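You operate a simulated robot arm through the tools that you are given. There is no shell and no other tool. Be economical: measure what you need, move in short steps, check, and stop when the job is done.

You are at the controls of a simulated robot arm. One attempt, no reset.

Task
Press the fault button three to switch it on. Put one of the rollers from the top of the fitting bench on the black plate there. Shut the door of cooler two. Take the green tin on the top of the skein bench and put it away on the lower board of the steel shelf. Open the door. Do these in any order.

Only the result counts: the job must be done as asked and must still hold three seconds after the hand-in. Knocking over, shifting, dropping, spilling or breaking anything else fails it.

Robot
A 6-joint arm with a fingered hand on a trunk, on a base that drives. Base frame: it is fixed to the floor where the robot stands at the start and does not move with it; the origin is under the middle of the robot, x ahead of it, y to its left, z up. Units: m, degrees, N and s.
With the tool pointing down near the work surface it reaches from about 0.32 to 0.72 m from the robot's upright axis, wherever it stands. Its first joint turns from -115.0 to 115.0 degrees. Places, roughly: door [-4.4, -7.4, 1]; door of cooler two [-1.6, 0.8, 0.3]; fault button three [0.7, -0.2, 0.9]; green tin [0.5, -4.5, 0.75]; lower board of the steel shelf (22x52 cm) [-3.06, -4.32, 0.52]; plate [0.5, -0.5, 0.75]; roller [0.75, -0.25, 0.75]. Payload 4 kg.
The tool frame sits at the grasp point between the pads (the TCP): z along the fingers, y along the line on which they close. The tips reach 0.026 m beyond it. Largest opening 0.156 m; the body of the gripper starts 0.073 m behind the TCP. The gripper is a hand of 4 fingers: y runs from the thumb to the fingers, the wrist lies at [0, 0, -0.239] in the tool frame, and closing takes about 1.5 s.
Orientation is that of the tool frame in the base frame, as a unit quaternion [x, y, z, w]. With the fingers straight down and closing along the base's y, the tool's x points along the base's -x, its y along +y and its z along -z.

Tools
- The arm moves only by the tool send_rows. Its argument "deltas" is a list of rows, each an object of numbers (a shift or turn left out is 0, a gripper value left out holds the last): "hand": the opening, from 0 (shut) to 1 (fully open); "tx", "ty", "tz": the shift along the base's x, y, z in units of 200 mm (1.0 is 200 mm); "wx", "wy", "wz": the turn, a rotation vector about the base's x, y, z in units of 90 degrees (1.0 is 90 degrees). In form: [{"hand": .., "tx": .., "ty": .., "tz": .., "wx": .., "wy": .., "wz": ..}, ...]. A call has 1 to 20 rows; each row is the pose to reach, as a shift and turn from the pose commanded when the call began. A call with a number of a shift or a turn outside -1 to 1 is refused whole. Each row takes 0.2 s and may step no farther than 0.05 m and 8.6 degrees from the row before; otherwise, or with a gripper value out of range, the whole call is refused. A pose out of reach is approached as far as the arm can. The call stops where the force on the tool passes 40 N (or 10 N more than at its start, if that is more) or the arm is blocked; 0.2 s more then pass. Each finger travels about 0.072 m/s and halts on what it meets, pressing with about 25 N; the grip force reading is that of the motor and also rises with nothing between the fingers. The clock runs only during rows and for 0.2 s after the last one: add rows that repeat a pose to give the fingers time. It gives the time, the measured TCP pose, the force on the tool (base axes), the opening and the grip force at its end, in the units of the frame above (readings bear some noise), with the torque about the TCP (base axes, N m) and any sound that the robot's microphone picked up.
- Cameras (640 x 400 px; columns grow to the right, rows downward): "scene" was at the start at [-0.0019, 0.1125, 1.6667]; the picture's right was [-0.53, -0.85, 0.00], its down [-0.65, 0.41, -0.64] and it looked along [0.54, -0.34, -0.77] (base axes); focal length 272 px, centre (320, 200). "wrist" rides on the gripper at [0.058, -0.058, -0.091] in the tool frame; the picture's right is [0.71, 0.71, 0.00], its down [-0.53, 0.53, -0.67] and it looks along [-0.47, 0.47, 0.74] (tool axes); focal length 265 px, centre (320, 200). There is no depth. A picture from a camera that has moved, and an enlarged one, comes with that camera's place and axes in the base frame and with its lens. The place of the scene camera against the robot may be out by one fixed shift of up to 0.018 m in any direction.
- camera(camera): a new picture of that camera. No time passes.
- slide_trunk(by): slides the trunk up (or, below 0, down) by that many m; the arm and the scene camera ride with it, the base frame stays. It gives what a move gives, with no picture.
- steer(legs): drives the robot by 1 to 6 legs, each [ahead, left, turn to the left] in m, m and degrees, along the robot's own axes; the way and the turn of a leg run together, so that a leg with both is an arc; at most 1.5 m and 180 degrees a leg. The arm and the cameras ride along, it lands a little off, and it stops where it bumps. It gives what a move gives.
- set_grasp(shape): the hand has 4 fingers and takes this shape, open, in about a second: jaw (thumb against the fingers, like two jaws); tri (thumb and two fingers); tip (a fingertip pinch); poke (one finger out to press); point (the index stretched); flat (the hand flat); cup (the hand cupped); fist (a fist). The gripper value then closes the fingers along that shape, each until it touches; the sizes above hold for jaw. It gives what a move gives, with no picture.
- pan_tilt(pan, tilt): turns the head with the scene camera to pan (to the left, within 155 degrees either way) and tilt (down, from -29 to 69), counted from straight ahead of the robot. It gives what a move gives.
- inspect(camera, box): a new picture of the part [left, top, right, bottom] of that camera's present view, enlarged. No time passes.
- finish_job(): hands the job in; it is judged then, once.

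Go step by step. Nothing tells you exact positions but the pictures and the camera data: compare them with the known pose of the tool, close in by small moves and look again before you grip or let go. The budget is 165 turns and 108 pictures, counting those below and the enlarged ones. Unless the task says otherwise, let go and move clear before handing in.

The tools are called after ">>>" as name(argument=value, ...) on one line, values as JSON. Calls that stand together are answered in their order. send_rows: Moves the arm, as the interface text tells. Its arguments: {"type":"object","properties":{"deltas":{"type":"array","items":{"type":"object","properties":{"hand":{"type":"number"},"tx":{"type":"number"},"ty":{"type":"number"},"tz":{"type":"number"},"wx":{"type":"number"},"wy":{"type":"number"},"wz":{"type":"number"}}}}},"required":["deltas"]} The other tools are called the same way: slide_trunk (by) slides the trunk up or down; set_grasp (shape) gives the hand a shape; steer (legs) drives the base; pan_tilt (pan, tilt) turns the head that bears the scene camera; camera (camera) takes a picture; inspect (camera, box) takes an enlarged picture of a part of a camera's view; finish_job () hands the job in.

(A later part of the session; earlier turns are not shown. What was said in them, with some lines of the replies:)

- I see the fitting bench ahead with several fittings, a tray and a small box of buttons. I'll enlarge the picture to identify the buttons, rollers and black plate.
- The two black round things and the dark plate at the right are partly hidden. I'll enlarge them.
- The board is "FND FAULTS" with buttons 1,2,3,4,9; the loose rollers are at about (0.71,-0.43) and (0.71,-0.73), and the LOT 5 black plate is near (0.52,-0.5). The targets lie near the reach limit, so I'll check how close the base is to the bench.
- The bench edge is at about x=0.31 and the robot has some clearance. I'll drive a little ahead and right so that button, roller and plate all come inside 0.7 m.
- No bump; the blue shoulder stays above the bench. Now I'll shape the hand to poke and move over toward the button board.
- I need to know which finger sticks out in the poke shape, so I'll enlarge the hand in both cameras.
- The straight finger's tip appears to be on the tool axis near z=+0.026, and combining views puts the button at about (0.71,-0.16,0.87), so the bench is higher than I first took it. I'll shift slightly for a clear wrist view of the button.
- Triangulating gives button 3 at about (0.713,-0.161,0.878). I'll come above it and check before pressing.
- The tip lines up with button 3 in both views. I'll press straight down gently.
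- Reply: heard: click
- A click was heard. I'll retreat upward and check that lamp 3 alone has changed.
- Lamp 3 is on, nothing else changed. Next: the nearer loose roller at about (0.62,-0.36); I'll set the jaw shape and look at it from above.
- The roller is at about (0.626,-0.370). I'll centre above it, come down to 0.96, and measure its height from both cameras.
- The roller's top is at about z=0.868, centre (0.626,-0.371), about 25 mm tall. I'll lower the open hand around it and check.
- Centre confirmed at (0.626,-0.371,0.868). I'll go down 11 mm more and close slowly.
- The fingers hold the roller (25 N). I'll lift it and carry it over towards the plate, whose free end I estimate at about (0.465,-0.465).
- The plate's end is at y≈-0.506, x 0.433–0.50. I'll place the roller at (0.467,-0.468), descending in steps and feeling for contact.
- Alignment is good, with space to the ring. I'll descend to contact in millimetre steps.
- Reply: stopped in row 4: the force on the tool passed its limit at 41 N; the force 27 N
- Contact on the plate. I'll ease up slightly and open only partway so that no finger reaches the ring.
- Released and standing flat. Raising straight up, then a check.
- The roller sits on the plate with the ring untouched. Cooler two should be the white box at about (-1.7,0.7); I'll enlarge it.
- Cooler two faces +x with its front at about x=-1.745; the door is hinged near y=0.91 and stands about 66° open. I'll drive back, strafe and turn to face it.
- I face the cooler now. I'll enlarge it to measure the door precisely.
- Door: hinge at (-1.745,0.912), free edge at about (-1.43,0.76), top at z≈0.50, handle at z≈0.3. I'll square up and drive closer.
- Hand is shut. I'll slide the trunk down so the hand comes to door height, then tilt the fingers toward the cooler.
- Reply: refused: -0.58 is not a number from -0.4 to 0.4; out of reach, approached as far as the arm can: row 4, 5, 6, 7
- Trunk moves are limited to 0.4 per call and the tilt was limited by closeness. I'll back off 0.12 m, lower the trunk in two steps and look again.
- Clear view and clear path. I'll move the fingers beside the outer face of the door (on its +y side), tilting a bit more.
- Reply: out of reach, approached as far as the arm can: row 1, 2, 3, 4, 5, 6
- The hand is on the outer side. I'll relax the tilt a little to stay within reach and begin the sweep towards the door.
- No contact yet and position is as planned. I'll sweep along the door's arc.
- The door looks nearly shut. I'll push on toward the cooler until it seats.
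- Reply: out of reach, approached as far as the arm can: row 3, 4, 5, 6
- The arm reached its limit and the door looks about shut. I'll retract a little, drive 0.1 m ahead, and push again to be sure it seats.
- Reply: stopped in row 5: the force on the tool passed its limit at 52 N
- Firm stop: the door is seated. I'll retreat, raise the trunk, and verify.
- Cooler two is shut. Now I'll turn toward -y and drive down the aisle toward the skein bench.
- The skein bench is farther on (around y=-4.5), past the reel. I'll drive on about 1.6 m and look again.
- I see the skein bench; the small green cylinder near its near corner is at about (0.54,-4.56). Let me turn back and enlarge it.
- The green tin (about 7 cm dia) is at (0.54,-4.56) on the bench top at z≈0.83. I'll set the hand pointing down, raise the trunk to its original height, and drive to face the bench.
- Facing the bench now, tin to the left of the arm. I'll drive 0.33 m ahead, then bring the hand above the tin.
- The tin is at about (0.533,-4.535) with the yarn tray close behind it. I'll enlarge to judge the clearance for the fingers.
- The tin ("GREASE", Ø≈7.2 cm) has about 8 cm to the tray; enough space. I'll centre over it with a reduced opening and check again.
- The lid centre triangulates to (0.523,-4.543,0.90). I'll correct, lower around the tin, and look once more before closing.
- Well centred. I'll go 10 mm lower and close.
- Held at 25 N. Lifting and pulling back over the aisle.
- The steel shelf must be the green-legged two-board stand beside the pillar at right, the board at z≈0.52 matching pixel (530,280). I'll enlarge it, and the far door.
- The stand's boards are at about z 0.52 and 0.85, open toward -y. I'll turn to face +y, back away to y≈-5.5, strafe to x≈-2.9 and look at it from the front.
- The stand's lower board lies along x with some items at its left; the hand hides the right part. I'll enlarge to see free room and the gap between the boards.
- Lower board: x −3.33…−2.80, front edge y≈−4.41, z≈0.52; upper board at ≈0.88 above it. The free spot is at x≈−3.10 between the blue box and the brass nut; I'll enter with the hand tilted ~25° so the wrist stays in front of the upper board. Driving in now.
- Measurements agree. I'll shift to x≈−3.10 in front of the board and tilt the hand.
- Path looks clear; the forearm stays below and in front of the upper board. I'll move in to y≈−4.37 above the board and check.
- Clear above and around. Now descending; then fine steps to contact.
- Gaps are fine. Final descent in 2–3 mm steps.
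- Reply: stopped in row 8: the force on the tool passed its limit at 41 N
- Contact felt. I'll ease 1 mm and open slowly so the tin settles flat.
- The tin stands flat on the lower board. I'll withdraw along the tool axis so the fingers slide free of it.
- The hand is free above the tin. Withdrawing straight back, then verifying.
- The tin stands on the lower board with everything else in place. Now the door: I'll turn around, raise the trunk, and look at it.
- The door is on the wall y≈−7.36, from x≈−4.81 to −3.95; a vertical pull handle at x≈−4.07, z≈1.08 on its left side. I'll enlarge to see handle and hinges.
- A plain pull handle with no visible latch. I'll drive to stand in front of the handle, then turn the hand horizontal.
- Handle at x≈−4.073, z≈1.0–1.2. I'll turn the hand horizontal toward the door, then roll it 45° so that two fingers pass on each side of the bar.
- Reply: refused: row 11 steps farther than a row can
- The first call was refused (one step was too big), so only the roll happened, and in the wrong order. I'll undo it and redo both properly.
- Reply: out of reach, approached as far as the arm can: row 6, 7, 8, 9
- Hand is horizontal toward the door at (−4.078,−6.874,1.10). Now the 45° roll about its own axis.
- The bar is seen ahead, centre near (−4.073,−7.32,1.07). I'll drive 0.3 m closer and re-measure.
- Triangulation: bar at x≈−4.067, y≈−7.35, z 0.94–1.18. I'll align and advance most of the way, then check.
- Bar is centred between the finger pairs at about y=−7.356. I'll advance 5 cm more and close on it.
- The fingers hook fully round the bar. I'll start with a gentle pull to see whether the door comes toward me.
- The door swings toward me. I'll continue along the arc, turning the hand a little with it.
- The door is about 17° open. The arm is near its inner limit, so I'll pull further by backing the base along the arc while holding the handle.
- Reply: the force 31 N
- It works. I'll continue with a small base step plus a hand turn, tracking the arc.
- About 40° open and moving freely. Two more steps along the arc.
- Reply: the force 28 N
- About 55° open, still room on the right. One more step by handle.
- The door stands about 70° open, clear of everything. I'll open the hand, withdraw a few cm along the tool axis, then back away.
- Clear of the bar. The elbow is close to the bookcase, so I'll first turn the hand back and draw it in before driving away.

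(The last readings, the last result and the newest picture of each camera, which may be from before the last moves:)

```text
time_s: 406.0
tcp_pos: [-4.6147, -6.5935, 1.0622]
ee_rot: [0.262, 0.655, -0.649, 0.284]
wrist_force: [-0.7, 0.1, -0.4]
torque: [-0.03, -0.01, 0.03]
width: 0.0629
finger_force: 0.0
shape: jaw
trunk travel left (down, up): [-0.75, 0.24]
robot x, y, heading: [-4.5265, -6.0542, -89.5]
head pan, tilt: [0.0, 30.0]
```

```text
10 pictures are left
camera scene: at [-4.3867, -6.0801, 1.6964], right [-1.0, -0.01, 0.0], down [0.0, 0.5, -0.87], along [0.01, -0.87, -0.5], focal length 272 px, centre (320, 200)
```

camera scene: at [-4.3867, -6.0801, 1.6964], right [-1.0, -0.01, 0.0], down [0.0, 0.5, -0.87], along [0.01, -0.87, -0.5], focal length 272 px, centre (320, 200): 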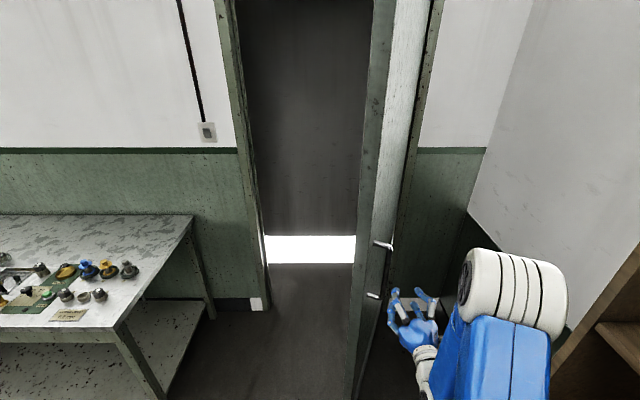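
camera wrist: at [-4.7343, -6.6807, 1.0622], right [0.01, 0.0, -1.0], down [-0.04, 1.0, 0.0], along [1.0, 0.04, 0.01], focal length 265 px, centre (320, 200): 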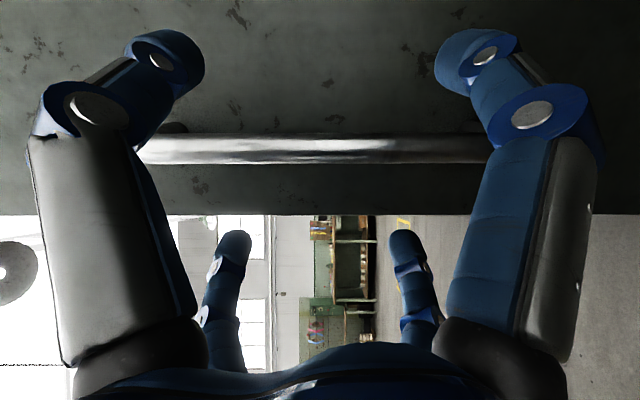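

There is about 10 cm to the bookcase; I'll back straight out.

>>> steer(legs=[[-0.15, 0, 0], [-0.2, 0.1, 0]])

>>> camera(camera="scene")

```text
time_s: 411.3
tcp_pos: [-4.5147, -6.2475, 1.0605]
ee_rot: [0.262, 0.655, -0.649, 0.285]
wrist_force: [-1.4, -0.6, -1.4]
torque: [-0.01, -0.02, 0.02]
width: 0.0625
finger_force: 0.0
shape: jaw
trunk travel left (down, up): [-0.75, 0.24]
robot x, y, heading: [-4.4307, -5.7094, -89.4]
head pan, tilt: [0.0, 30.0]
```

```text
9 pictures are left
camera scene: at [-4.2872, -5.7324, 1.6962], right [-1.0, -0.01, 0.0], down [-0.01, 0.5, -0.87], along [0.01, -0.87, -0.5], focal length 272 px, centre (320, 200)
```

scene: 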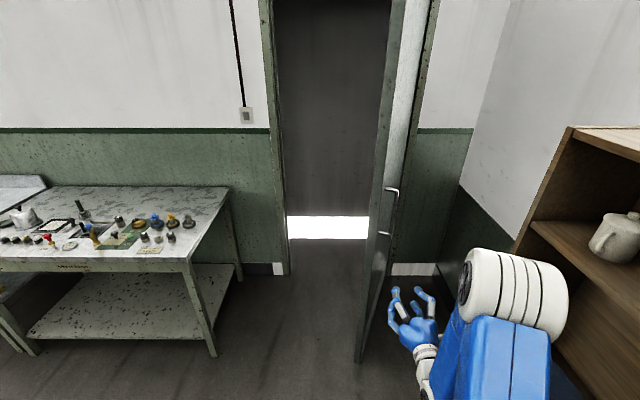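

The door stands well open, and the hand is clear of everything. All five jobs have been checked, so I'm handing in.

>>> finish_job()

```text
The job is handed in.
```

All five jobs were done and the job is handed in:
- **Fault button three:** its lamp is on.
- **Roller:** one from the fitting bench is standing on the black plate.
- **Cooler two:** the door is shut. I pushed it until it stopped firmly, though I heard no click.
- **Green tin:** it is upright on the lower board of the steel shelf.
- **Door:** it stands about 70° open.
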